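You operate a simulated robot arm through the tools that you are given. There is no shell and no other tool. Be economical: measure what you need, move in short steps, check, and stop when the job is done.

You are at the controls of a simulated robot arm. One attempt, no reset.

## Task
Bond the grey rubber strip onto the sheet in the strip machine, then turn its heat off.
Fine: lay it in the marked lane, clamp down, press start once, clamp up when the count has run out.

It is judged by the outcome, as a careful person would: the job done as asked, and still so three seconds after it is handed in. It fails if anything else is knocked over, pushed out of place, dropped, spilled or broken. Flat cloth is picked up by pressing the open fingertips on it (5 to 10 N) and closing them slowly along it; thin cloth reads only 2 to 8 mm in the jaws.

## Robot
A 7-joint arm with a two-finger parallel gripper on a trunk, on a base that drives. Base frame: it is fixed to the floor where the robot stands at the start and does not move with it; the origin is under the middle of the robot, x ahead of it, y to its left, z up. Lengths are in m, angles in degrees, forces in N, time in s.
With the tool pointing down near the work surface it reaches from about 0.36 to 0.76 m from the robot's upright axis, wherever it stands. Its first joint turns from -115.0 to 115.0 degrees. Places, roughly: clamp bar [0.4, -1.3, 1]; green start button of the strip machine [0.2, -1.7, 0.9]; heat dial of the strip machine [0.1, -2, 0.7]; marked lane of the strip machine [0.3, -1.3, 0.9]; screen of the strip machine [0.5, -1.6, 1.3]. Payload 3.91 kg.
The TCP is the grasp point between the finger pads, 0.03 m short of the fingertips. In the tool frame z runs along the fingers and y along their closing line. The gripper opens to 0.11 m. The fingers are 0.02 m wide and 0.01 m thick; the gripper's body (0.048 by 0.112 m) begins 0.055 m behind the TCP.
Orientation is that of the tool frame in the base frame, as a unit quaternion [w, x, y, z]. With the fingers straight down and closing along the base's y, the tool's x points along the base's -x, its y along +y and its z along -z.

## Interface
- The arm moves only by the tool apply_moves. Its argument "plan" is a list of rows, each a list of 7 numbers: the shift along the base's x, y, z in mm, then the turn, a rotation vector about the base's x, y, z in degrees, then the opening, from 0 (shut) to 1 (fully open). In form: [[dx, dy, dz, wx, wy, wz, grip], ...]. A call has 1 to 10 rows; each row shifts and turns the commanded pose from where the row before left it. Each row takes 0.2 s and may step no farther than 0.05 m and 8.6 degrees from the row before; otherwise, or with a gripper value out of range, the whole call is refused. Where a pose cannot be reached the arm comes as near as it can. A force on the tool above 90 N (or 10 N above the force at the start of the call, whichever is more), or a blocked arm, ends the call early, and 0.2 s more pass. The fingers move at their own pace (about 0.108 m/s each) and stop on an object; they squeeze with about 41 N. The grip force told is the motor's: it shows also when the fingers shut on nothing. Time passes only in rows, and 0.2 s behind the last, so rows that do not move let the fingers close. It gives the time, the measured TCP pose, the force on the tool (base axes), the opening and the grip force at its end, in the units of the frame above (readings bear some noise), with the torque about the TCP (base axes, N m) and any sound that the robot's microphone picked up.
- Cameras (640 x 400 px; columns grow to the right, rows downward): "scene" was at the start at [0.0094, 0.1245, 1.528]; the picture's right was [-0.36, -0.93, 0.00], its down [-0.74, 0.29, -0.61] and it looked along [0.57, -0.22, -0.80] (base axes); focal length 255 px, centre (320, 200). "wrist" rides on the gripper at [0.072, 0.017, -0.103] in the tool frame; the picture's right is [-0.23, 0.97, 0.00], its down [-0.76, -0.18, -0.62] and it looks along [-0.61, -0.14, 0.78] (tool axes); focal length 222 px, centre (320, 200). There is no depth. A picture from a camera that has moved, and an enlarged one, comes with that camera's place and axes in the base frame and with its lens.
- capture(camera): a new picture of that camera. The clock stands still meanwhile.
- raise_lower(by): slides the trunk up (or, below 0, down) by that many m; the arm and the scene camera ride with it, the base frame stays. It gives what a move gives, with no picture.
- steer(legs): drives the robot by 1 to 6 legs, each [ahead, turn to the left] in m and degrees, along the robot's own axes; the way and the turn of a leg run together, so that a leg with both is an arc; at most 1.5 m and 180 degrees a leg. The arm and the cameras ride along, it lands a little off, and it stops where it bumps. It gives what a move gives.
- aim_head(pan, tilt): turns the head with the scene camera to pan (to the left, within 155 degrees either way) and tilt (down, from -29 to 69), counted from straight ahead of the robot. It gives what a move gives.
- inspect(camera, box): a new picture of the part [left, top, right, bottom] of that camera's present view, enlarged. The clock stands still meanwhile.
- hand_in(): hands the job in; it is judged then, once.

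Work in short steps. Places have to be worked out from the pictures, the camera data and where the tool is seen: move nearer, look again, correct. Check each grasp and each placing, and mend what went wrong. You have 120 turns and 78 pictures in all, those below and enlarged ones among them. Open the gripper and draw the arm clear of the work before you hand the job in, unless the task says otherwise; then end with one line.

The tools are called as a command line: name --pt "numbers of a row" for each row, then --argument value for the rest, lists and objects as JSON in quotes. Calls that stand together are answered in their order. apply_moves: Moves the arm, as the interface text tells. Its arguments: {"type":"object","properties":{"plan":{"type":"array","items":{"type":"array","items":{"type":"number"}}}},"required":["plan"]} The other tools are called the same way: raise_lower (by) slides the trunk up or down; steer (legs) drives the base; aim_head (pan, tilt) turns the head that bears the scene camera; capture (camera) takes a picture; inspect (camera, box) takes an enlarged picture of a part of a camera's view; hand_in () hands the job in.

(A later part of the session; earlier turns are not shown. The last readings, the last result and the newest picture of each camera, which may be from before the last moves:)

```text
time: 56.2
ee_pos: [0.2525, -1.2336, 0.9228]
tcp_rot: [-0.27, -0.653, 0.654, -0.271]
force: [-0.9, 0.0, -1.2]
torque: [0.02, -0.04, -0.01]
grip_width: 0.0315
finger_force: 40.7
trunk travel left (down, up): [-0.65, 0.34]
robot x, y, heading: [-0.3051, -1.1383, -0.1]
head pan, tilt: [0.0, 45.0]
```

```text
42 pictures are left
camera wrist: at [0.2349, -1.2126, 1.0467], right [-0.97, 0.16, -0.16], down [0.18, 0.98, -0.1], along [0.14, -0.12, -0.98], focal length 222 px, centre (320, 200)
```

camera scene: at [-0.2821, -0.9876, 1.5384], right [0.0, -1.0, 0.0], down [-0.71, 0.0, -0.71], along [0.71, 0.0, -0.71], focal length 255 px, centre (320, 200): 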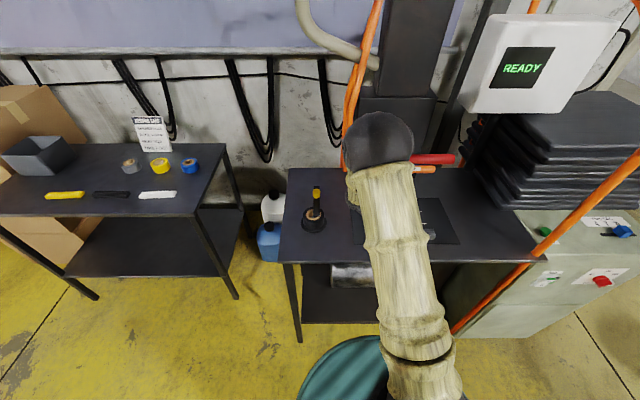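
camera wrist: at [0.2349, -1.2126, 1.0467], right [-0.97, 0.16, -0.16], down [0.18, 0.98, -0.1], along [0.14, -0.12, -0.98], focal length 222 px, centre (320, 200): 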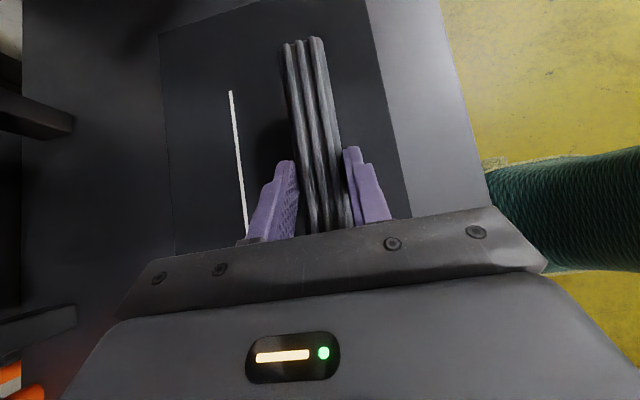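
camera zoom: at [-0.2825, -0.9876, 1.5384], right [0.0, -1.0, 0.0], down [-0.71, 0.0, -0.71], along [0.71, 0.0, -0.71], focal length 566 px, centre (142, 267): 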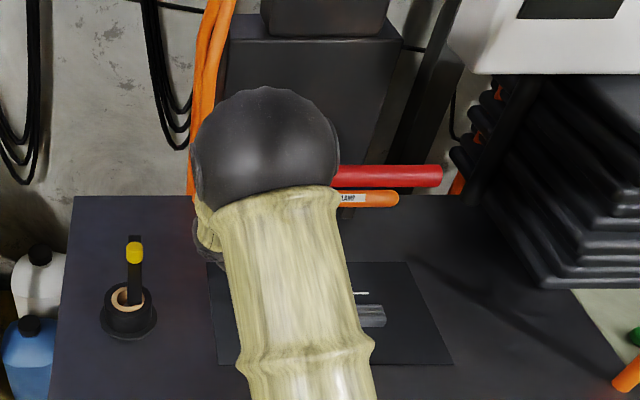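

In the picture the elbow stays left of the handle end and is shrinking, so it remains clear. I continue to x≈0.30 in two small steps.

apply_moves --pt "25 0 0 0 0 0 0.1" --pt "24 -1 0 0 0 0 0.1" --pt "0 0 -15 0 0 0 0.1"

inspect --camera "scene" --box '[300, 80, 500, 260]'

capture --camera "wrist"

```text
time: 57.0
ee_pos: [0.3019, -1.2336, 0.9078]
tcp_rot: [-0.27, -0.653, 0.654, -0.271]
force: [0.1, 0.4, -1.1]
torque: [0.05, 0.01, -0.03]
grip_width: 0.0313
finger_force: 40.7
trunk travel left (down, up): [-0.65, 0.34]
robot x, y, heading: [-0.3017, -1.1377, -0.3]
head pan, tilt: [0.0, 45.0]
```

```text
2.22 times, centred on (400, 170) of scene
camera zoom: at [-0.2828, -0.9875, 1.5384], right [0.0, -1.0, 0.0], down [-0.71, 0.0, -0.71], along [0.71, 0.0, -0.71], focal length 566 px, centre (142, 267)
```

zoom: 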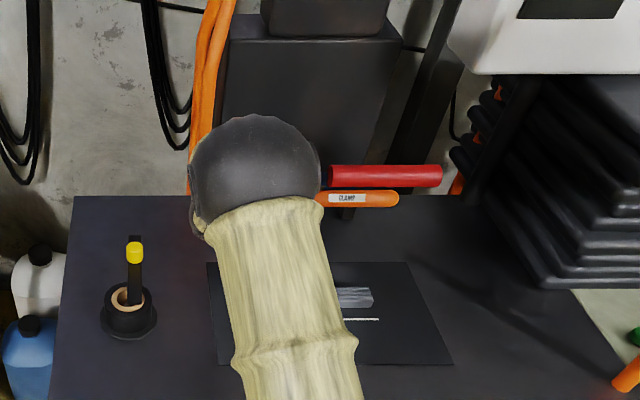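

```text
40 pictures are left
camera wrist: at [0.2851, -1.2127, 1.0313], right [-0.97, 0.16, -0.16], down [0.18, 0.98, -0.1], along [0.14, -0.12, -0.98], focal length 222 px, centre (320, 200)
```

wrist: 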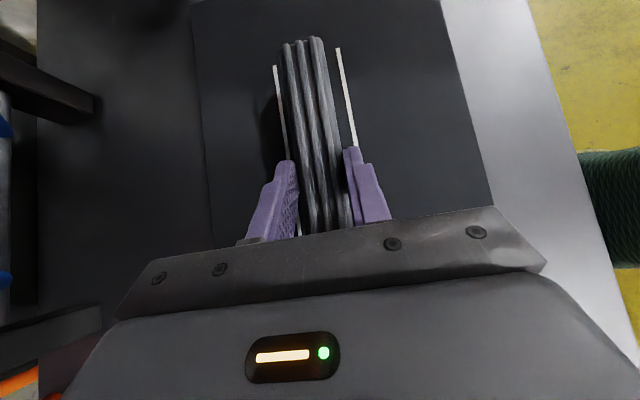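

The strip is centred between the lane lines and lengthwise (-1.34…-1.20). I lower it to contact.

apply_moves --pt "0 0 -8 0 0 0 0.1" --pt "0 0 -5 0 0 0 0.1"

apply_moves --pt "0 0 -2 0 0 0 0.1"

```text
time: 57.6
ee_pos: [0.3012, -1.2333, 0.8967]
tcp_rot: [-0.268, -0.652, 0.654, -0.273]
force: [2.4, 1.2, 11.2]
torque: [0.48, -0.2, -0.1]
grip_width: 0.0312
finger_force: 41.2
trunk travel left (down, up): [-0.65, 0.34]
robot x, y, heading: [-0.3081, -1.1367, -0.3]
head pan, tilt: [0.0, 45.0]
```

```text
time: 58.0
ee_pos: [0.3019, -1.2342, 0.896]
tcp_rot: [-0.268, -0.651, 0.655, -0.273]
force: [8.4, 2.9, 27.8]
torque: [1.07, -0.24, -0.32]
grip_width: 0.0312
finger_force: 41.2
trunk travel left (down, up): [-0.65, 0.34]
robot x, y, heading: [-0.3043, -1.1409, -0.5]
head pan, tilt: [0.0, 45.0]
```

Contact is made; I relieve the force slightly and open the fingers slowly.

apply_moves --pt "0 0 2 0 0 0 0.25" --pt "0 0 0 0 0 0 0.35" --pt "0 0 0 0 0 0 0.5"

capture --camera "wrist"

```text
time: 58.8
ee_pos: [0.3008, -1.2334, 0.8923]
tcp_rot: [-0.27, -0.653, 0.654, -0.27]
force: [-0.7, 6.0, 7.2]
torque: [0.06, 0.26, -0.18]
grip_width: 0.0552
finger_force: 0.2
trunk travel left (down, up): [-0.65, 0.34]
robot x, y, heading: [-0.3017, -1.1397, -0.3]
head pan, tilt: [0.0, 45.0]
```

```text
39 pictures are left
camera wrist: at [0.2833, -1.2127, 1.017], right [-0.97, 0.16, -0.16], down [0.18, 0.98, -0.1], along [0.14, -0.12, -0.98], focal length 222 px, centre (320, 200)
```

wrist: 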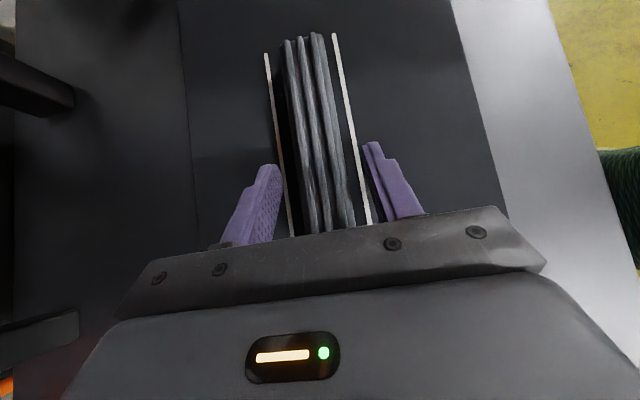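

The strip lies straight in the lane. I withdraw along the tool axis, then back towards -x.

apply_moves --pt "0 12 14 0 0 0 0.5" --pt "0 25 25 0 0 0 0.5" --pt "-20 25 15 0 0 0 0.5" --pt "-40 10 0 0 0 0 0.5" --pt "-45 0 0 0 0 0 0.5" --pt "-45 0 0 0 0 0 0.5"

capture --camera "scene"

capture --camera "wrist"

```text
time: 60.2
ee_pos: [0.1519, -1.1638, 0.9494]
tcp_rot: [-0.269, -0.652, 0.654, -0.272]
force: [-0.4, -0.1, -0.5]
torque: [0.02, 0.0, 0.01]
grip_width: 0.055
finger_force: 0.1
trunk travel left (down, up): [-0.65, 0.34]
robot x, y, heading: [-0.3075, -1.1406, 0.2]
head pan, tilt: [0.0, 45.0]
```

```text
38 pictures are left
camera scene: at [-0.2838, -0.9876, 1.5384], right [0.0, -1.0, 0.0], down [-0.71, 0.0, -0.71], along [0.71, 0.0, -0.71], focal length 255 px, centre (320, 200)
```

scene: 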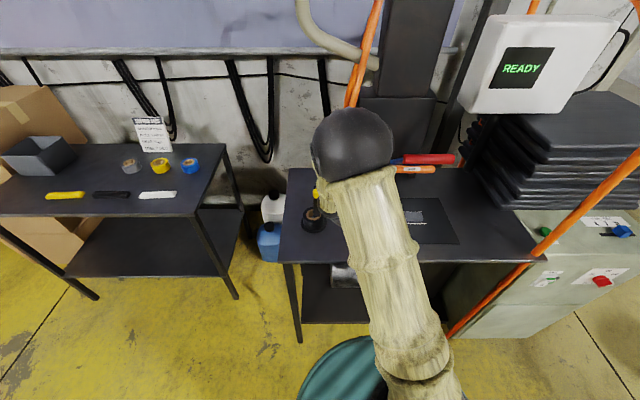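

```text
37 pictures are left
camera wrist: at [0.1341, -1.1423, 1.0735], right [-0.97, 0.16, -0.16], down [0.18, 0.98, -0.1], along [0.14, -0.12, -0.98], focal length 222 px, centre (320, 200)
```

wrist: 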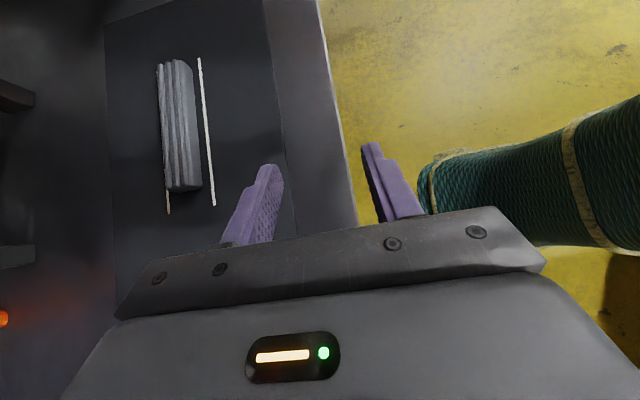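

The strip is placed (x≈0.283–0.315, inside the lane). Next I go to a stance between lever and button (around y=-1.45): tool upright and retracted first, then drive.

apply_moves --pt "-10 0 20 7.5 0 0 0.3" --pt "-10 0 20 7.5 0 0 0.1" --pt "-10 5 20 7.5 0 0 0" --pt "-10 5 20 7.5 0 0 0" --pt "0 5 20 7.5 0 0 0" --pt "0 5 20 7.5 0 0 0"

steer --legs '[[-0.09, 0], [0, -90], [0.31, 0], [0, 90]]'

aim_head --pan 10 --tilt 40

capture --camera "scene"

```text
time: 61.6
ee_pos: [0.1127, -1.1436, 1.0684]
tcp_rot: [0.002, -0.707, 0.708, 0.0]
force: [-0.9, -0.2, 0.1]
torque: [-0.02, -0.04, 0.01]
grip_width: 0.0
finger_force: 38.5
trunk travel left (down, up): [-0.65, 0.34]
robot x, y, heading: [-0.3079, -1.136, -0.2]
head pan, tilt: [0.0, 45.0]
```

```text
time: 72.2
ee_pos: [0.0106, -1.4573, 1.0681]
tcp_rot: [0.0, -0.702, 0.712, -0.001]
force: [-0.2, 0.6, 0.5]
torque: [0.01, -0.03, -0.02]
grip_width: 0.0
finger_force: 37.7
trunk travel left (down, up): [-0.65, 0.34]
robot x, y, heading: [-0.4039, -1.4512, -0.7]
head pan, tilt: [0.0, 45.0]
```

```text
time: 72.9
ee_pos: [0.0115, -1.4586, 1.0666]
tcp_rot: [0.001, -0.703, 0.711, -0.001]
force: [0.4, -0.6, 0.3]
torque: [0.04, 0.0, -0.02]
grip_width: 0.0001
finger_force: 37.2
trunk travel left (down, up): [-0.65, 0.34]
robot x, y, heading: [-0.4051, -1.4479, -0.7]
head pan, tilt: [10.0, 40.0]
```

```text
36 pictures are left
camera scene: at [-0.379, -1.284, 1.5456], right [0.16, -0.99, 0.0], down [-0.63, -0.1, -0.77], along [0.76, 0.12, -0.64], focal length 255 px, centre (320, 200)
```

scene: 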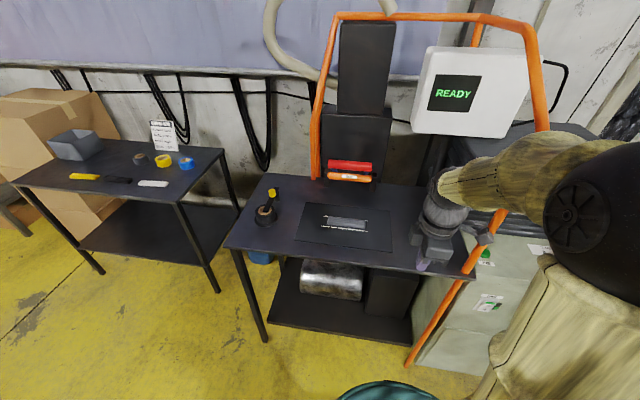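

Good view. I inspect the strip/lever and the console from here.

inspect --camera "scene" --box '[280, 140, 420, 260]'

steer --legs '[[0.1, 0]]'

```text
3.33 times, centred on (350, 200) of scene
camera zoom: at [-0.379, -1.284, 1.5456], right [0.16, -0.99, 0.0], down [-0.63, -0.1, -0.77], along [0.76, 0.12, -0.64], focal length 850 px, centre (220, 200)
```

zoom: 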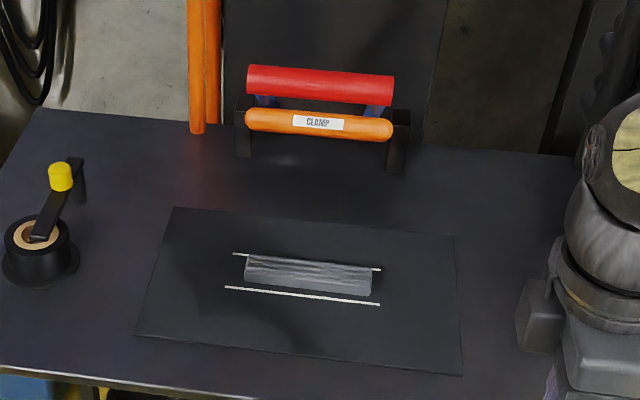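

```text
time: 74.0
ee_pos: [0.1131, -1.4581, 1.0666]
tcp_rot: [0.0, -0.703, 0.711, 0.0]
force: [-0.2, -0.1, -1.0]
torque: [0.0, 0.02, -0.03]
grip_width: 0.0001
finger_force: 37.7
trunk travel left (down, up): [-0.65, 0.34]
robot x, y, heading: [-0.3049, -1.4488, -0.8]
head pan, tilt: [10.0, 40.0]
```

Fit of the lever: pivot ≈(0.53, z 0.93); red handle ≈(0.254,-1.27,1.15), orange pad above the lane. I raise the closed fingers and go above the red handle.

apply_moves --pt "0 0 45 0 0 0 0" --pt "0 0 45 0 0 0 0" --pt "0 0 45 0 0 0 0" --pt "0 0 35 0 0 0 0" --pt "28 38 0 0 0 0 0" --pt "28 38 0 0 0 0 0" --pt "28 38 0 0 0 0 0" --pt "28 38 0 0 0 0 0" --pt "28 36 0 0 0 0 0"

capture --camera "scene"

capture --camera "wrist"

```text
time: 76.0
ee_pos: [0.2545, -1.2714, 1.2353]
tcp_rot: [0.0, -0.704, 0.71, 0.0]
force: [0.3, -0.4, 0.5]
torque: [0.0, 0.01, 0.03]
grip_width: 0.0
finger_force: 37.8
trunk travel left (down, up): [-0.65, 0.34]
robot x, y, heading: [-0.3031, -1.4545, -0.7]
head pan, tilt: [10.0, 40.0]
```

```text
34 pictures are left
camera scene: at [-0.2771, -1.2841, 1.5454], right [0.16, -0.99, 0.0], down [-0.64, -0.11, -0.77], along [0.75, 0.12, -0.64], focal length 255 px, centre (320, 200)
```

scene: 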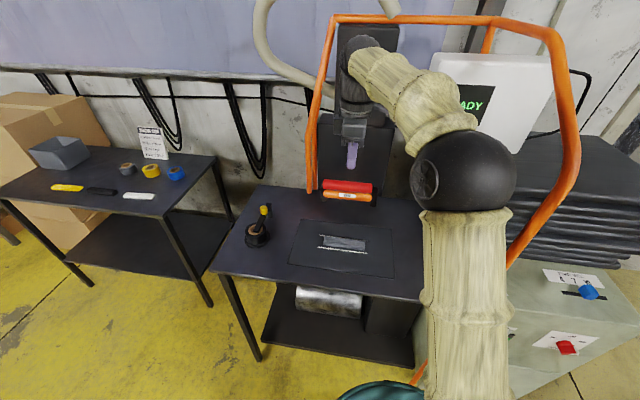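

```text
33 pictures are left
camera wrist: at [0.2372, -1.3447, 1.3396], right [-0.97, 0.24, 0.0], down [0.19, 0.76, 0.62], along [0.15, 0.61, -0.78], focal length 222 px, centre (320, 200)
```

wrist: 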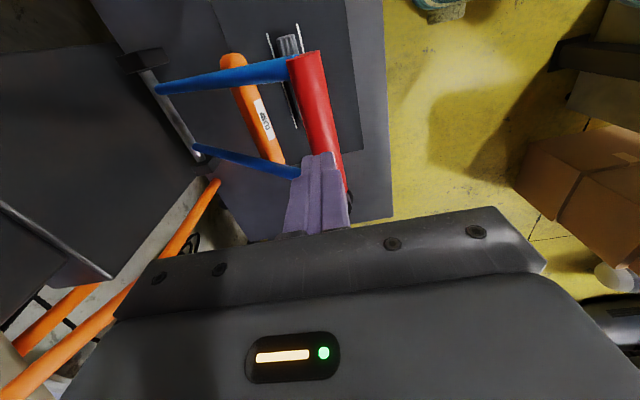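

The fingertips are right above the handle. I push down following the arc, first part.

apply_moves --pt "-3 0 -40 0 0 0 0" --pt "-5 0 -10 0 0 0 0" --pt "-16 0 -27 0 0 0 0"

capture --camera "wrist"

```text
time: 76.8
ee_pos: [0.2295, -1.27, 1.1606]
tcp_rot: [0.0, -0.703, 0.712, 0.0]
force: [-2.6, 0.4, 0.8]
torque: [-0.01, -0.17, -0.01]
grip_width: 0.0
finger_force: 37.8
trunk travel left (down, up): [-0.65, 0.34]
robot x, y, heading: [-0.3054, -1.4537, -0.5]
head pan, tilt: [10.0, 40.0]
```

```text
32 pictures are left
camera wrist: at [0.2107, -1.3445, 1.2627], right [-0.97, 0.24, 0.0], down [0.19, 0.76, 0.62], along [0.15, 0.61, -0.78], focal length 222 px, centre (320, 200)
```

wrist: 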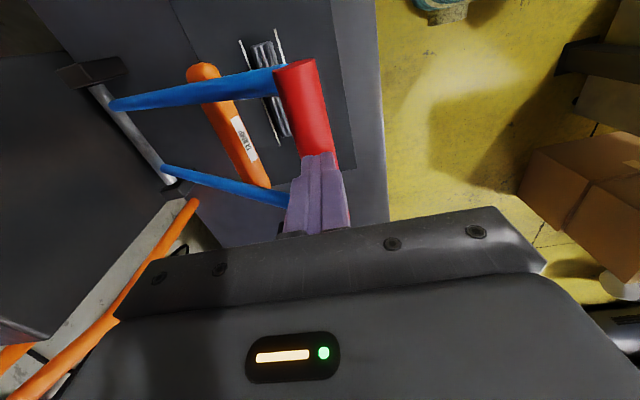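

The handle follows with little force. I continue down the arc.

apply_moves --pt "-15 0 -31 0 0 0 0" --pt "-14 0 -34 0 0 0 0" --pt "-10 0 -36 0 0 0 0" --pt "-7 0 -36 0 0 0 0"

capture --camera "wrist"

```text
time: 77.8
ee_pos: [0.1845, -1.2732, 1.0253]
tcp_rot: [0.001, -0.703, 0.711, -0.001]
force: [0.2, -0.3, -0.9]
torque: [0.02, -0.02, 0.03]
grip_width: 0.0001
finger_force: 37.5
trunk travel left (down, up): [-0.65, 0.34]
robot x, y, heading: [-0.3054, -1.4534, -0.5]
head pan, tilt: [10.0, 40.0]
```

```text
31 pictures are left
camera wrist: at [0.1661, -1.3455, 1.1283], right [-0.97, 0.24, 0.0], down [0.19, 0.76, 0.62], along [0.15, 0.61, -0.78], focal length 222 px, centre (320, 200)
```

wrist: 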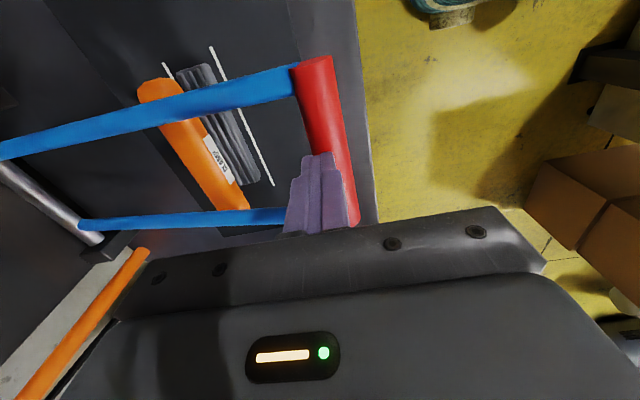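

Following as expected; the handle sits slightly nearer than my tips, so I shift by -4 mm and continue down.

apply_moves --pt "-5 0 -30 0 0 0 0" --pt "-2 0 -25 0 0 0 0"

apply_moves --pt "0 0 -10 0 0 0 0" --pt "0 0 -8 0 0 0 0"

capture --camera "wrist"

```text
time: 78.4
ee_pos: [0.1771, -1.2716, 0.9682]
tcp_rot: [0.0, -0.703, 0.711, 0.0]
force: [-0.3, 0.0, -0.3]
torque: [-0.01, -0.03, 0.0]
grip_width: 0.0
finger_force: 37.7
trunk travel left (down, up): [-0.65, 0.34]
robot x, y, heading: [-0.3042, -1.4542, -0.4]
head pan, tilt: [10.0, 40.0]
```

```text
time: 79.1
ee_pos: [0.1756, -1.2718, 0.964]
tcp_rot: [0.012, -0.703, 0.711, -0.007]
force: [-19.7, -10.6, 49.2]
torque: [-0.43, 0.88, 0.06]
grip_width: 0.0001
finger_force: 38.2
trunk travel left (down, up): [-0.65, 0.34]
robot x, y, heading: [-0.3052, -1.4522, -0.6]
head pan, tilt: [10.0, 40.0]
stopped in row 2: the force on the tool passed its limit (the readings are from after the stop); the commanded pose is now the measured one
```

```text
30 pictures are left
camera wrist: at [0.155, -1.346, 1.0669], right [-0.97, 0.24, -0.03], down [0.17, 0.76, 0.63], along [0.17, 0.61, -0.77], focal length 222 px, centre (320, 200)
```

wrist: 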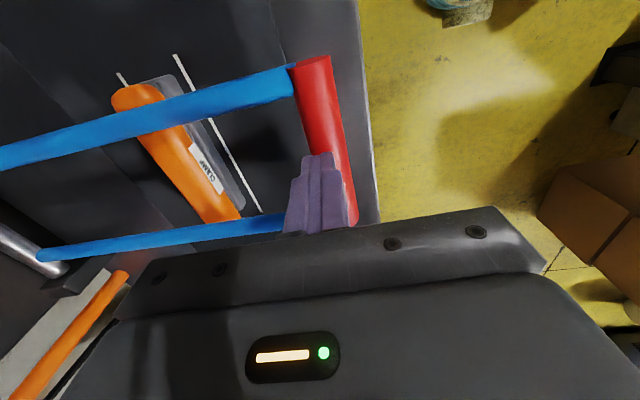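

A firm stop at z≈0.964: the pad is on the strip. I back off upward and check that the lever stays down.

apply_moves --pt "0 0 15 0 0 0 0" --pt "0 0 40 0 0 0 0" --pt "0 0 40 0 0 0 0" --pt "-15 -45 0 0 0 0 0" --pt "-15 -45 0 0 0 0 0"

aim_head --pan -10 --tilt 40

capture --camera "scene"

```text
time: 80.3
ee_pos: [0.1525, -1.3614, 1.0538]
tcp_rot: [0.011, -0.703, 0.711, -0.005]
force: [-0.7, -0.2, 0.3]
torque: [-0.05, 0.0, -0.02]
grip_width: 0.0
finger_force: 37.8
trunk travel left (down, up): [-0.65, 0.34]
robot x, y, heading: [-0.3032, -1.4511, -0.7]
head pan, tilt: [10.0, 40.0]
```

```text
time: 81.1
ee_pos: [0.1529, -1.3598, 1.055]
tcp_rot: [0.01, -0.702, 0.712, -0.005]
force: [-0.2, 0.7, -0.6]
torque: [0.01, 0.02, 0.03]
grip_width: 0.0
finger_force: 37.7
trunk travel left (down, up): [-0.65, 0.34]
robot x, y, heading: [-0.3041, -1.4528, -0.5]
head pan, tilt: [-10.0, 40.0]
```

```text
29 pictures are left
camera scene: at [-0.2789, -1.3145, 1.5456], right [-0.18, -0.98, 0.0], down [-0.63, 0.12, -0.77], along [0.75, -0.14, -0.64], focal length 255 px, centre (320, 200)
```

scene: 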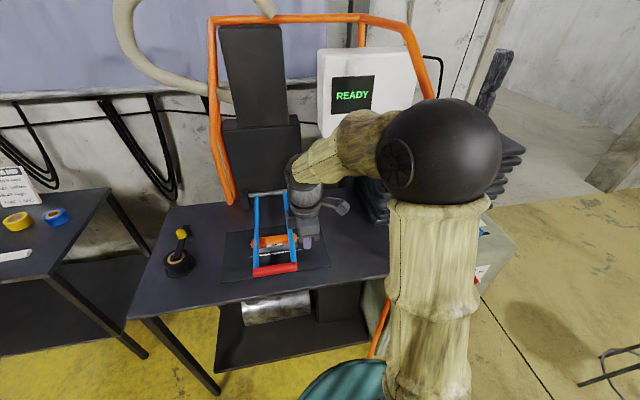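

The clamp is down and the screen still reads READY. The orange post stands right beside the button, so I'll press it from a stance further along (about y=-2.0), where the dial is also in reach.

apply_moves --pt "-20 -45 0 0 0 0 0" --pt "-18 -45 10 0 0 0 0"

steer --legs '[[-0.09, 0], [0, -90], [0.55, 0], [0, 90]]'

aim_head --pan 20 --tilt 45

capture --camera "scene"

```text
time: 81.7
ee_pos: [0.1164, -1.4498, 1.0621]
tcp_rot: [0.009, -0.703, 0.711, -0.005]
force: [-0.4, 0.4, 0.0]
torque: [0.02, 0.0, -0.01]
grip_width: 0.0001
finger_force: 38.2
trunk travel left (down, up): [-0.65, 0.34]
robot x, y, heading: [-0.3043, -1.4486, -0.6]
head pan, tilt: [-10.0, 40.0]
```

```text
time: 93.2
ee_pos: [0.0139, -1.999, 1.0607]
tcp_rot: [0.009, -0.699, 0.715, -0.005]
force: [-0.1, -0.6, -0.1]
torque: [0.03, 0.0, 0.0]
grip_width: 0.0
finger_force: 37.5
trunk travel left (down, up): [-0.65, 0.34]
robot x, y, heading: [-0.4037, -1.995, -1.2]
head pan, tilt: [-10.0, 40.0]
```

```text
time: 94.2
ee_pos: [0.0137, -1.9981, 1.0612]
tcp_rot: [0.01, -0.699, 0.715, -0.005]
force: [0.1, 1.2, 0.1]
torque: [-0.02, -0.01, -0.01]
grip_width: 0.0002
finger_force: 37.9
trunk travel left (down, up): [-0.65, 0.34]
robot x, y, heading: [-0.4042, -1.9948, -1.6]
head pan, tilt: [20.0, 45.0]
```

```text
28 pictures are left
camera scene: at [-0.3853, -1.8169, 1.5384], right [0.32, -0.95, 0.0], down [-0.67, -0.23, -0.71], along [0.67, 0.23, -0.71], focal length 255 px, centre (320, 200)
```

scene: 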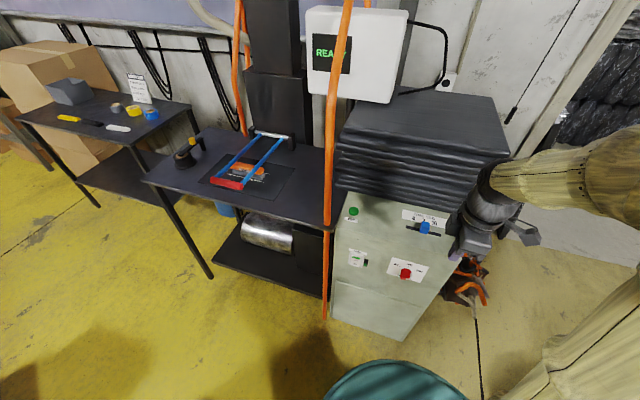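

inspect --camera "scene" --box '[325, 190, 465, 300]'

capture --camera "wrist"

```text
3.64 times, centred on (395, 245) of scene
camera zoom: at [-0.3853, -1.8169, 1.5384], right [0.32, -0.95, 0.0], down [-0.67, -0.23, -0.71], along [0.67, 0.23, -0.71], focal length 927 px, centre (47, 36)
```

zoom: 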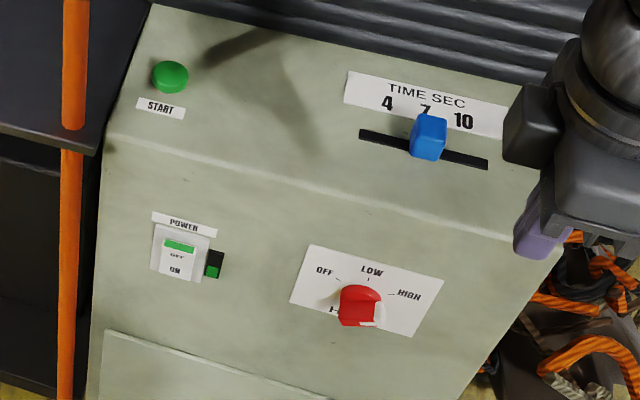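

```text
26 pictures are left
camera wrist: at [-0.0067, -2.0724, 1.1643], right [-0.97, 0.25, -0.02], down [0.18, 0.75, 0.63], along [0.17, 0.61, -0.78], focal length 222 px, centre (320, 200)
```

wrist: 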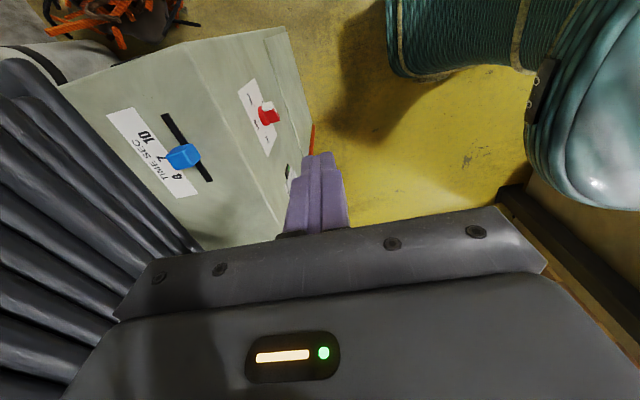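

The time slider is at 7. I zoom further on the dial to see its pointer.

inspect --camera "scene" --box '[386, 252, 426, 282]'

inspect --camera "wrist" --box '[230, 70, 310, 150]'

```text
13.33 times, centred on (406, 267) of scene
camera zoom: at [-0.3853, -1.8169, 1.5384], right [0.32, -0.95, 0.0], down [-0.67, -0.23, -0.71], along [0.67, 0.23, -0.71], focal length 3399 px, centre (-827, -693)
```

zoom: 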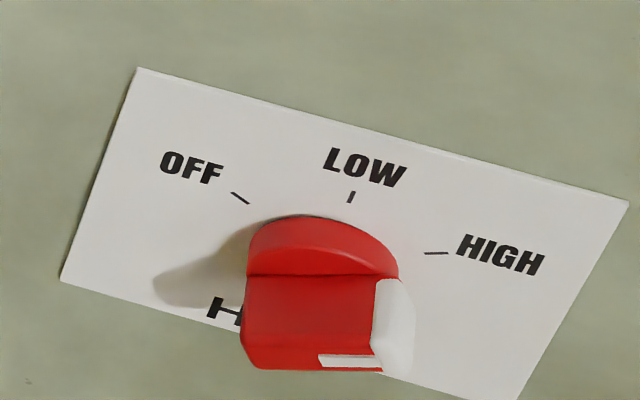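

```text
5.00 times, centred on (270, 110) of wrist
camera zoom: at [-0.0067, -2.0724, 1.1643], right [-0.97, 0.25, -0.02], down [0.18, 0.75, 0.63], along [0.17, 0.61, -0.78], focal length 1111 px, centre (570, 650)
```

zoom: 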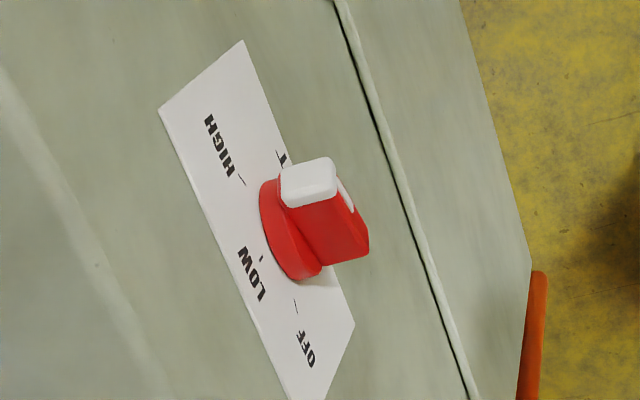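

The dial is at HIGH, near (0.14,-1.957,0.717); the button is near (0.226,-1.73,0.88). I bring the closed fingers above the button with the hand leaning 25° to -y, away from the post.

apply_moves --pt "26 29 0 5 0 0 0" --pt "26 29 0 5 0 0 0" --pt "26 29 0 5 0 0 0" --pt "26 29 0 5 0 0 0" --pt "26 29 0 5 0 0 0" --pt "26 29 -10 0 0 0 0" --pt "26 29 -20 0 0 0 0" --pt "28 27 -25 0 0 0 0"

capture --camera "wrist"

inspect --camera "scene" --box '[300, 130, 460, 260]'

```text
time: 96.0
ee_pos: [0.2248, -1.7681, 1.0048]
tcp_rot: [0.159, -0.68, 0.699, 0.15]
force: [1.4, -0.7, 0.7]
torque: [0.04, 0.0, -0.03]
grip_width: 0.0001
finger_force: 37.6
trunk travel left (down, up): [-0.65, 0.34]
robot x, y, heading: [-0.4061, -1.9947, -1.1]
head pan, tilt: [20.0, 45.0]
```

```text
23 pictures are left
camera wrist: at [0.2047, -1.8783, 1.0674], right [-0.97, 0.23, 0.09], down [0.18, 0.42, 0.89], along [0.17, 0.88, -0.45], focal length 222 px, centre (320, 200)
```

wrist: 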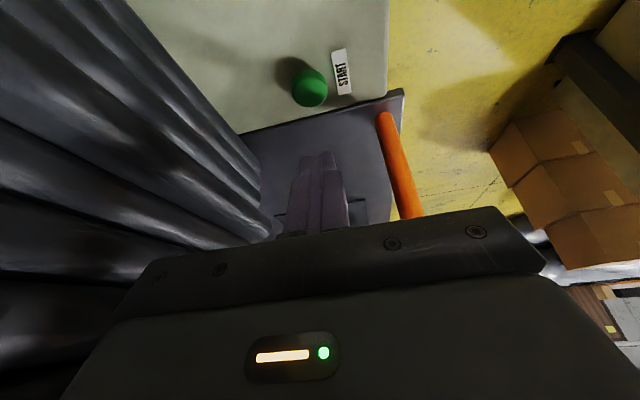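

```text
3.08 times, centred on (380, 195) of scene
camera zoom: at [-0.3842, -1.8162, 1.5383], right [0.32, -0.95, 0.0], down [-0.67, -0.23, -0.71], along [0.67, 0.23, -0.71], focal length 784 px, centre (135, 215)
```

zoom: 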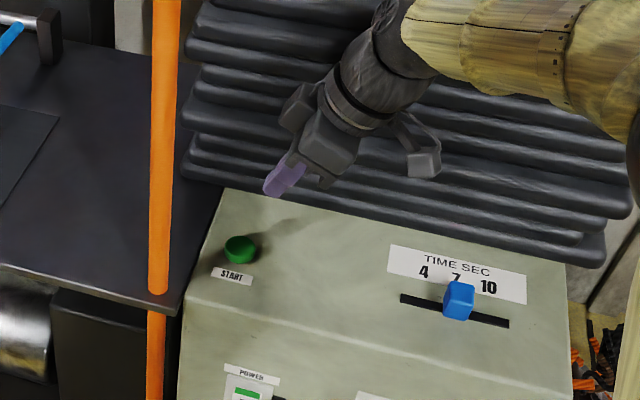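

Both views agree on the button at (0.232,-1.734,0.87). I move to 2–3 cm above it and check alignment.

apply_moves --pt "4 12 -35 0 0 0 0" --pt "3 9 -40 0 0 0 0"

inspect --camera "wrist" --box '[220, 20, 420, 240]'

inspect --camera "scene" --box '[320, 170, 400, 230]'

```text
time: 96.6
ee_pos: [0.2317, -1.7465, 0.9286]
tcp_rot: [0.16, -0.68, 0.699, 0.149]
force: [0.7, 0.5, 0.0]
torque: [0.04, -0.03, 0.04]
grip_width: 0.0
finger_force: 37.2
trunk travel left (down, up): [-0.65, 0.34]
robot x, y, heading: [-0.4072, -1.997, -1.4]
head pan, tilt: [20.0, 45.0]
```

```text
1.82 times, centred on (320, 130) of wrist
camera zoom: at [0.2108, -1.8566, 0.9917], right [-0.97, 0.23, 0.09], down [0.18, 0.42, 0.89], along [0.17, 0.88, -0.45], focal length 404 px, centre (320, 327)
```

zoom: 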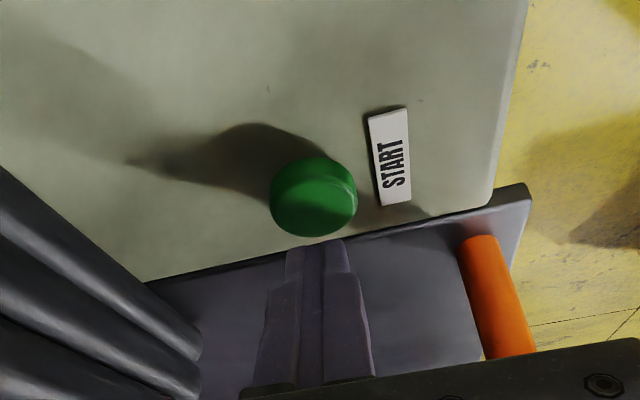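

```text
6.67 times, centred on (360, 200) of scene
camera zoom: at [-0.3843, -1.8163, 1.5383], right [0.32, -0.95, 0.0], down [-0.67, -0.23, -0.71], along [0.67, 0.23, -0.71], focal length 1700 px, centre (53, 200)
```

zoom: 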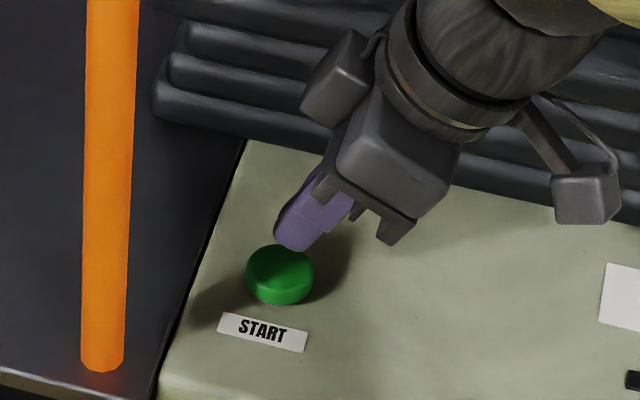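

The fingertips are right over the button (I add 4 mm in +y). I press down gently in small steps.

apply_moves --pt "0 4 -12 0 0 0 0" --pt "0 0 -8 0 0 0 0"

```text
time: 97.2
ee_pos: [0.2318, -1.7455, 0.9105]
tcp_rot: [0.16, -0.68, 0.7, 0.149]
force: [-0.1, 0.1, 0.4]
torque: [-0.01, 0.01, 0.0]
grip_width: 0.0
finger_force: 38.0
trunk travel left (down, up): [-0.65, 0.34]
robot x, y, heading: [-0.4075, -1.9958, -0.9]
head pan, tilt: [20.0, 45.0]
```

apply_moves --pt "0 0 -6 0 0 0 0" --pt "0 0 -4 0 0 0 0"

```text
time: 97.8
ee_pos: [0.2315, -1.7438, 0.9029]
tcp_rot: [0.162, -0.68, 0.699, 0.149]
force: [1.2, 1.4, 8.8]
torque: [0.06, -0.07, -0.01]
grip_width: 0.0
finger_force: 37.4
trunk travel left (down, up): [-0.65, 0.34]
robot x, y, heading: [-0.4022, -1.9996, -1.1]
head pan, tilt: [20.0, 45.0]
heard: click
```

A click was heard: start is pressed. I lift off and look at the screen.

apply_moves --pt "0 0 30 0 0 0 0" --pt "0 -20 40 0 0 0 0"

inspect --camera "scene" --box '[290, 0, 430, 110]'

```text
time: 98.4
ee_pos: [0.2314, -1.7644, 0.9712]
tcp_rot: [0.16, -0.681, 0.698, 0.15]
force: [0.4, -0.1, -1.0]
torque: [0.0, -0.01, 0.01]
grip_width: 0.0
finger_force: 37.3
trunk travel left (down, up): [-0.65, 0.34]
robot x, y, heading: [-0.4061, -1.9972, -1.2]
head pan, tilt: [20.0, 45.0]
```

```text
3.64 times, centred on (360, 55) of scene
camera zoom: at [-0.3857, -1.8172, 1.5384], right [0.32, -0.95, 0.0], down [-0.67, -0.23, -0.71], along [0.67, 0.23, -0.71], focal length 927 px, centre (174, 727)
```

zoom: 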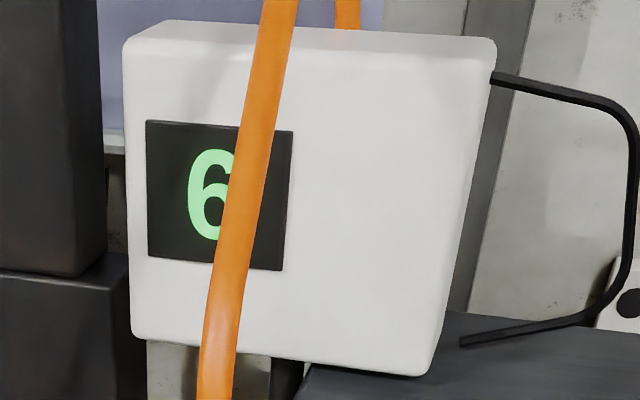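

The count is running (6). I retract, and drive back to the lever stance while it runs out.

apply_moves --pt "-20 -35 25 -5 0 0 0" --pt "-28 -35 20 -5 0 0 0" --pt "-28 -35 20 -5 0 0 0" --pt "-28 -35 20 -5 0 0 0" --pt "-28 -32 10 -5 0 0 0" --pt "-28 -32 0 0 0 0 0.3" --pt "-28 -30 0 0 0 0 0.5" --pt "-28 0 0 0 0 0 0.5"

steer --legs '[[0, -89], [-0.58, 0], [0, 90]]'

aim_head --pan 10 --tilt 40

capture --camera "scene"

```text
time: 100.2
ee_pos: [0.0154, -2.0011, 1.0657]
tcp_rot: [0.009, -0.699, 0.715, -0.005]
force: [0.0, 0.5, 0.0]
torque: [-0.01, -0.04, 0.0]
grip_width: 0.055
finger_force: 0.1
trunk travel left (down, up): [-0.65, 0.34]
robot x, y, heading: [-0.4026, -1.9955, -1.2]
head pan, tilt: [20.0, 45.0]
```

```text
time: 111.1
ee_pos: [-0.0007, -1.3887, 1.0662]
tcp_rot: [-0.01, 0.724, -0.69, 0.005]
force: [-0.3, -1.0, 0.2]
torque: [-0.02, -0.01, 0.0]
grip_width: 0.0548
finger_force: 0.1
trunk travel left (down, up): [-0.65, 0.34]
robot x, y, heading: [-0.4223, -1.411, 2.8]
head pan, tilt: [20.0, 45.0]
```

```text
time: 111.8
ee_pos: [-0.001, -1.3882, 1.0645]
tcp_rot: [-0.01, 0.724, -0.69, 0.005]
force: [-0.5, -0.6, -0.2]
torque: [0.0, 0.01, 0.01]
grip_width: 0.0551
finger_force: 0.1
trunk travel left (down, up): [-0.65, 0.34]
robot x, y, heading: [-0.422, -1.4108, 2.9]
head pan, tilt: [10.0, 40.0]
```

```text
18 pictures are left
camera scene: at [-0.4072, -1.2459, 1.5456], right [0.22, -0.97, 0.0], down [-0.63, -0.14, -0.77], along [0.75, 0.17, -0.64], focal length 255 px, centre (320, 200)
```

scene: 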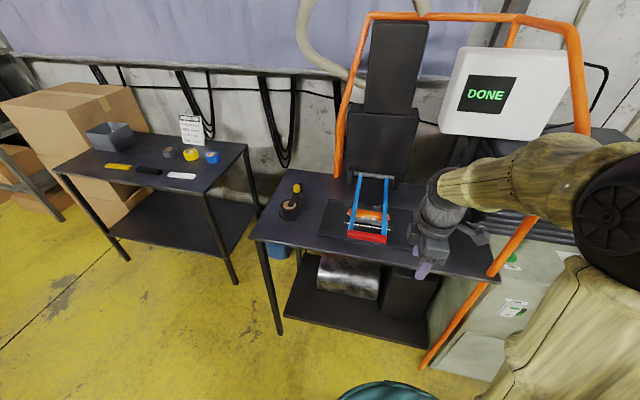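

The screen reads DONE. I bring the open gripper (tilted 30°, fingers forward-down) to a pre-grasp point above the red handle.

apply_moves --pt "28 28 0 0 -7.5 0 0.5" --pt "28 28 0 0 -7.5 0 0.5" --pt "28 28 -10 0 -7.5 0 0.5" --pt "26 28 -20 0 -7.5 0 0.5" --pt "18 6 -20 0 0 -2.8 0.5"

capture --camera "wrist"

inspect --camera "scene" --box '[300, 150, 440, 270]'

```text
time: 113.0
ee_pos: [0.1275, -1.272, 1.0157]
tcp_rot: [-0.184, 0.682, -0.681, 0.196]
force: [-0.5, -0.3, 0.2]
torque: [0.0, 0.03, -0.02]
grip_width: 0.055
finger_force: 0.0
trunk travel left (down, up): [-0.65, 0.34]
robot x, y, heading: [-0.4241, -1.4135, 3.0]
head pan, tilt: [10.0, 40.0]
```

```text
17 pictures are left
camera wrist: at [0.0592, -1.3434, 1.097], right [-0.83, 0.22, -0.51], down [-0.17, 0.77, 0.61], along [0.53, 0.59, -0.61], focal length 222 px, centre (320, 200)
```

wrist: 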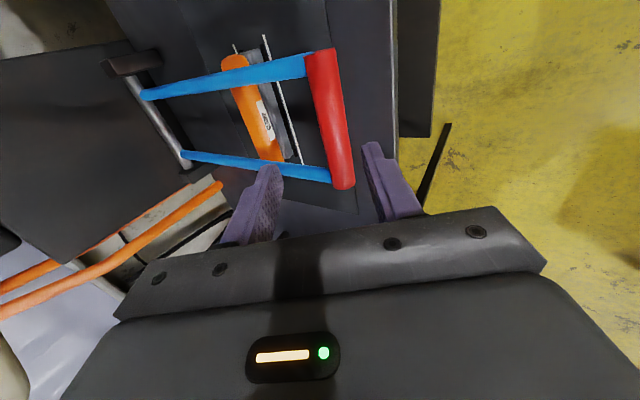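

```text
3.33 times, centred on (370, 210) of scene
camera zoom: at [-0.4064, -1.2458, 1.5456], right [0.22, -0.97, 0.0], down [-0.63, -0.14, -0.77], along [0.75, 0.17, -0.64], focal length 850 px, centre (153, 167)
```

zoom: 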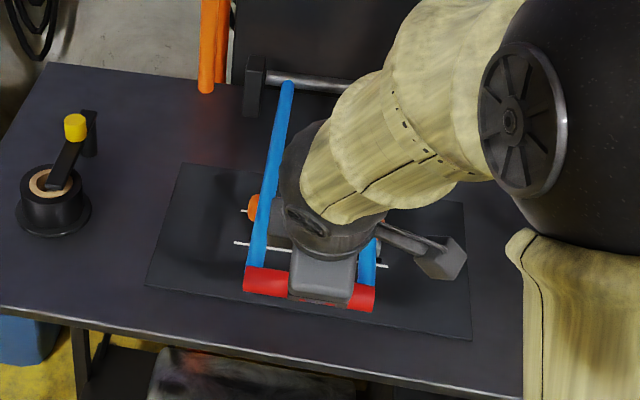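

Handle axis at x≈0.172, centre y≈-1.267. I move in so that the fingers straddle it.

apply_moves --pt "20 2 -40 0 0 0 0.5" --pt "17 2 -34 0 0 0 0.5"

capture --camera "wrist"

```text
time: 113.6
ee_pos: [0.1653, -1.2677, 0.9438]
tcp_rot: [0.184, -0.681, 0.681, -0.196]
force: [-0.4, 0.1, 1.0]
torque: [-0.02, 0.01, 0.0]
grip_width: 0.0551
finger_force: 0.0
trunk travel left (down, up): [-0.65, 0.34]
robot x, y, heading: [-0.4265, -1.4125, 2.7]
head pan, tilt: [10.0, 40.0]
```

```text
15 pictures are left
camera wrist: at [0.0969, -1.3393, 1.025], right [-0.83, 0.22, -0.51], down [-0.17, 0.77, 0.61], along [0.53, 0.59, -0.61], focal length 222 px, centre (320, 200)
```

wrist: 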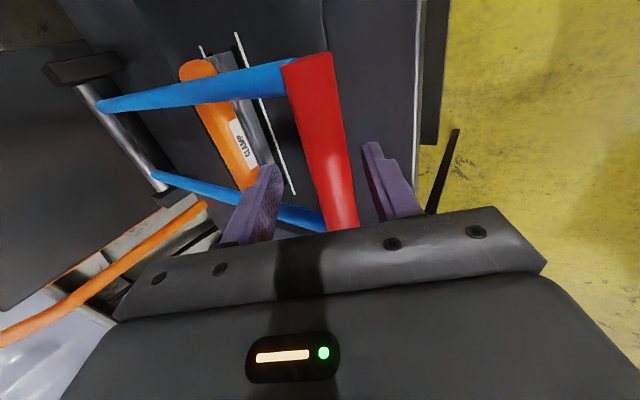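

The handle is between the fingers. I advance the last 2 cm and close on it.

apply_moves --pt "5 0 -10 0 0 0 0.5" --pt "4 0 -9 0 0 0 0.5" --pt "0 0 0 0 0 0 0.35" --pt "0 0 0 0 0 0 0.2" --pt "0 0 0 0 0 0 0.15"

```text
time: 114.8
ee_pos: [0.1707, -1.2682, 0.9236]
tcp_rot: [-0.183, 0.681, -0.681, 0.197]
force: [-14.7, -0.3, -3.4]
torque: [-0.05, 0.36, -0.29]
grip_width: 0.0258
finger_force: 45.2
trunk travel left (down, up): [-0.65, 0.34]
robot x, y, heading: [-0.424, -1.4131, 2.7]
head pan, tilt: [10.0, 40.0]
```

Gripped (26 mm). I swing the handle up along its arc, turning the tool with it; first part.

apply_moves --pt "2 0 37 0 6 0 0.1" --pt "4 0 31 0 5 0 0.1" --pt "7 0 31 0 5 0 0.1"

```text
time: 115.6
ee_pos: [0.1862, -1.2694, 1.0224]
tcp_rot: [-0.087, 0.701, -0.701, 0.1]
force: [6.5, -4.0, -1.6]
torque: [-0.29, -0.35, -0.3]
grip_width: 0.0256
finger_force: 44.9
trunk travel left (down, up): [-0.65, 0.34]
robot x, y, heading: [-0.4267, -1.4091, 2.9]
head pan, tilt: [10.0, 40.0]
```

Low forces, still gripped. I finish the arc.

apply_moves --pt "9 0 30 0 5 0 0.1" --pt "12 0 29 0 5 0 0.1" --pt "14 0 28 0 5 0 0.1" --pt "17 0 26 0 5 0 0.1" --pt "12 0 16 0 3 0 0.1"

capture --camera "scene"

```text
time: 116.8
ee_pos: [0.2448, -1.2633, 1.1379]
tcp_rot: [0.047, 0.711, -0.701, -0.035]
force: [14.2, 2.2, -10.3]
torque: [-1.11, 0.31, -0.58]
grip_width: 0.026
finger_force: 45.1
out of reach, approached as far as the arm can: row 5
trunk travel left (down, up): [-0.65, 0.34]
robot x, y, heading: [-0.4224, -1.4148, 2.9]
head pan, tilt: [10.0, 40.0]
```

```text
14 pictures are left
camera scene: at [-0.4039, -1.2455, 1.5454], right [0.22, -0.97, 0.0], down [-0.63, -0.14, -0.76], along [0.74, 0.17, -0.64], focal length 255 px, centre (320, 200)
```

scene: 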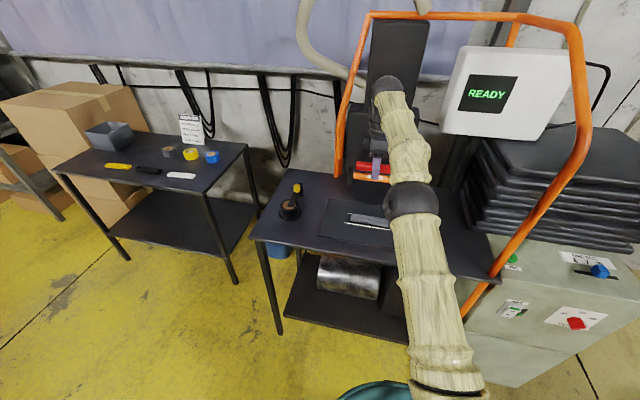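

The screen is back to READY with the clamp up, though the arm ran to its limit 2–3° short of the start position. I nudge up a bit more with less tilt.

apply_moves --pt "0 0 0 0 -4 0 0.1" --pt "4 0 7 0 -4 0 0.1" --pt "4 0 7 0 -3 0 0.1"

```text
time: 117.6
ee_pos: [0.254, -1.2627, 1.1514]
tcp_rot: [-0.009, 0.711, -0.703, 0.023]
force: [1.2, 13.4, -26.3]
torque: [0.67, 0.01, -0.42]
grip_width: 0.0256
finger_force: 44.6
trunk travel left (down, up): [-0.65, 0.34]
robot x, y, heading: [-0.4217, -1.4143, 2.7]
head pan, tilt: [10.0, 40.0]
```

The handle is at its original place (0.254, 1.151). I open the fingers and draw up clear.

apply_moves --pt "0 0 -2 0 0 0 0.25" --pt "0 0 0 0 0 0 0.4" --pt "0 0 0 0 0 0 0.55" --pt "0 0 30 0 0 0 0.55" --pt "-5 0 40 0 0 0 0.55" --pt "-30 -20 10 0 0 0 0.55" --pt "-45 -20 0 0 0 0 0.55" --pt "-45 -20 0 0 0 0 0.3"

capture --camera "scene"

```text
time: 119.4
ee_pos: [0.1228, -1.3329, 1.2214]
tcp_rot: [-0.016, 0.708, -0.705, 0.027]
force: [0.4, -0.2, -0.6]
torque: [0.02, -0.05, 0.01]
grip_width: 0.0329
finger_force: 0.0
out of reach, approached as far as the arm can: row 5
trunk travel left (down, up): [-0.65, 0.34]
robot x, y, heading: [-0.4205, -1.4139, 3.0]
head pan, tilt: [10.0, 40.0]
```

```text
13 pictures are left
camera scene: at [-0.4071, -1.247, 1.5456], right [0.22, -0.97, 0.0], down [-0.63, -0.14, -0.77], along [0.75, 0.17, -0.64], focal length 255 px, centre (320, 200)
```

scene: 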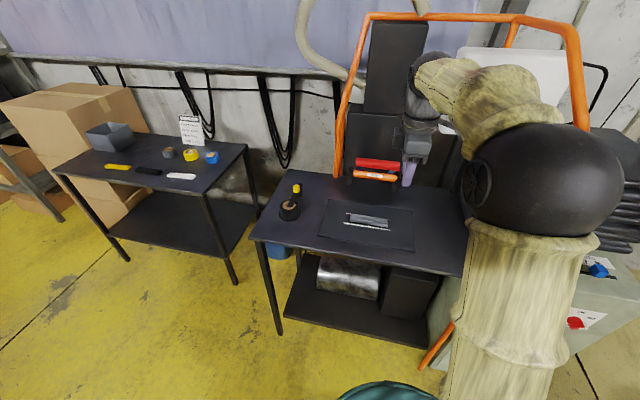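

The clamp stays up with the strip in the lane. Next is the heat dial: from the views its centre is ≈(0.157,-1.957,0.702), pointer at HIGH (60° right of up), OFF 60° left of up. I retract and turn the wrist back 90°, then drive to the dial.

apply_moves --pt "-15 -5 -10 0 0 -8.5 0.4" --pt "-15 -5 -10 0 0 -8.5 0.4" --pt "-15 -5 -10 0 0 -8.5 0.4" --pt "-15 -5 -10 0 0 -8.5 0.4" --pt "-15 -5 -10 0 0 -8.5 0.4" --pt "-15 -5 -10 0 0 -8.5 0.4" --pt "-15 -5 -10 0 0 -8.5 0.4" --pt "-15 -10 -10 0 0 -8.5 0.4" --pt "0 -10 -10 0 0 -8.5 0.4" --pt "0 0 0 0 0 -8.5 0.4"

steer --legs '[[0, -93], [0.545, 0], [0, 90]]'

```text
time: 121.6
ee_pos: [-0.0003, -1.3866, 1.1306]
tcp_rot: [-0.008, -0.045, 0.999, -0.028]
force: [-0.7, -0.8, -0.3]
torque: [-0.02, -0.02, -0.01]
grip_width: 0.0438
finger_force: 0.1
trunk travel left (down, up): [-0.65, 0.34]
robot x, y, heading: [-0.418, -1.4132, 3.1]
head pan, tilt: [10.0, 40.0]
```

```text
time: 132.5
ee_pos: [0.0059, -1.9615, 1.1316]
tcp_rot: [-0.009, -0.019, 0.999, -0.028]
force: [0.4, 0.8, -0.4]
torque: [0.02, 0.0, 0.01]
grip_width: 0.0439
finger_force: 0.1
trunk travel left (down, up): [-0.65, 0.34]
robot x, y, heading: [-0.4172, -1.9642, -0.2]
head pan, tilt: [10.0, 40.0]
```

At (-0.417,-1.964). I back up 8 cm for wrist room, lower the trunk 0.3 m, then tilt the tool to horizontal in front of the dial.

steer --legs '[[-0.08, 0]]'

raise_lower --by -0.3

apply_moves --pt "12 0 0 3.2 0 -2.2 0.4" --pt "14 0 0 0 -8.5 0 0.4" --pt "14 0 0 0 -8.5 0 0.4" --pt "14 0 0 0 -8.5 0 0.4" --pt "14 0 0 0 -8.5 0 0.4" --pt "14 0 0 0 -8.5 0 0.4" --pt "14 0 0 0 -8.5 0 0.4" --pt "14 0 0 0 -8.5 0 0.4"

```text
time: 133.5
ee_pos: [-0.0767, -1.9603, 1.1313]
tcp_rot: [-0.008, -0.021, 0.999, -0.028]
force: [0.1, 0.0, 0.3]
torque: [-0.02, -0.05, -0.03]
grip_width: 0.0441
finger_force: 0.1
trunk travel left (down, up): [-0.65, 0.34]
robot x, y, heading: [-0.4963, -1.9656, 0.1]
head pan, tilt: [10.0, 40.0]
```

```text
time: 136.5
ee_pos: [-0.0748, -1.9612, 0.8317]
tcp_rot: [-0.009, -0.02, 0.999, -0.028]
force: [0.1, -0.4, -1.0]
torque: [-0.01, 0.0, 0.04]
grip_width: 0.0438
finger_force: 0.2
trunk travel left (down, up): [-0.35, 0.64]
robot x, y, heading: [-0.5025, -1.964, -0.2]
head pan, tilt: [10.0, 40.0]
```

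```text
time: 138.3
ee_pos: [0.0357, -1.9606, 0.831]
tcp_rot: [0.489, -0.002, 0.872, 0.0]
force: [0.2, -0.7, 0.2]
torque: [0.0, 0.01, 0.0]
grip_width: 0.0441
finger_force: 0.0
trunk travel left (down, up): [-0.35, 0.64]
robot x, y, heading: [-0.4994, -1.9691, -0.1]
head pan, tilt: [10.0, 40.0]
```

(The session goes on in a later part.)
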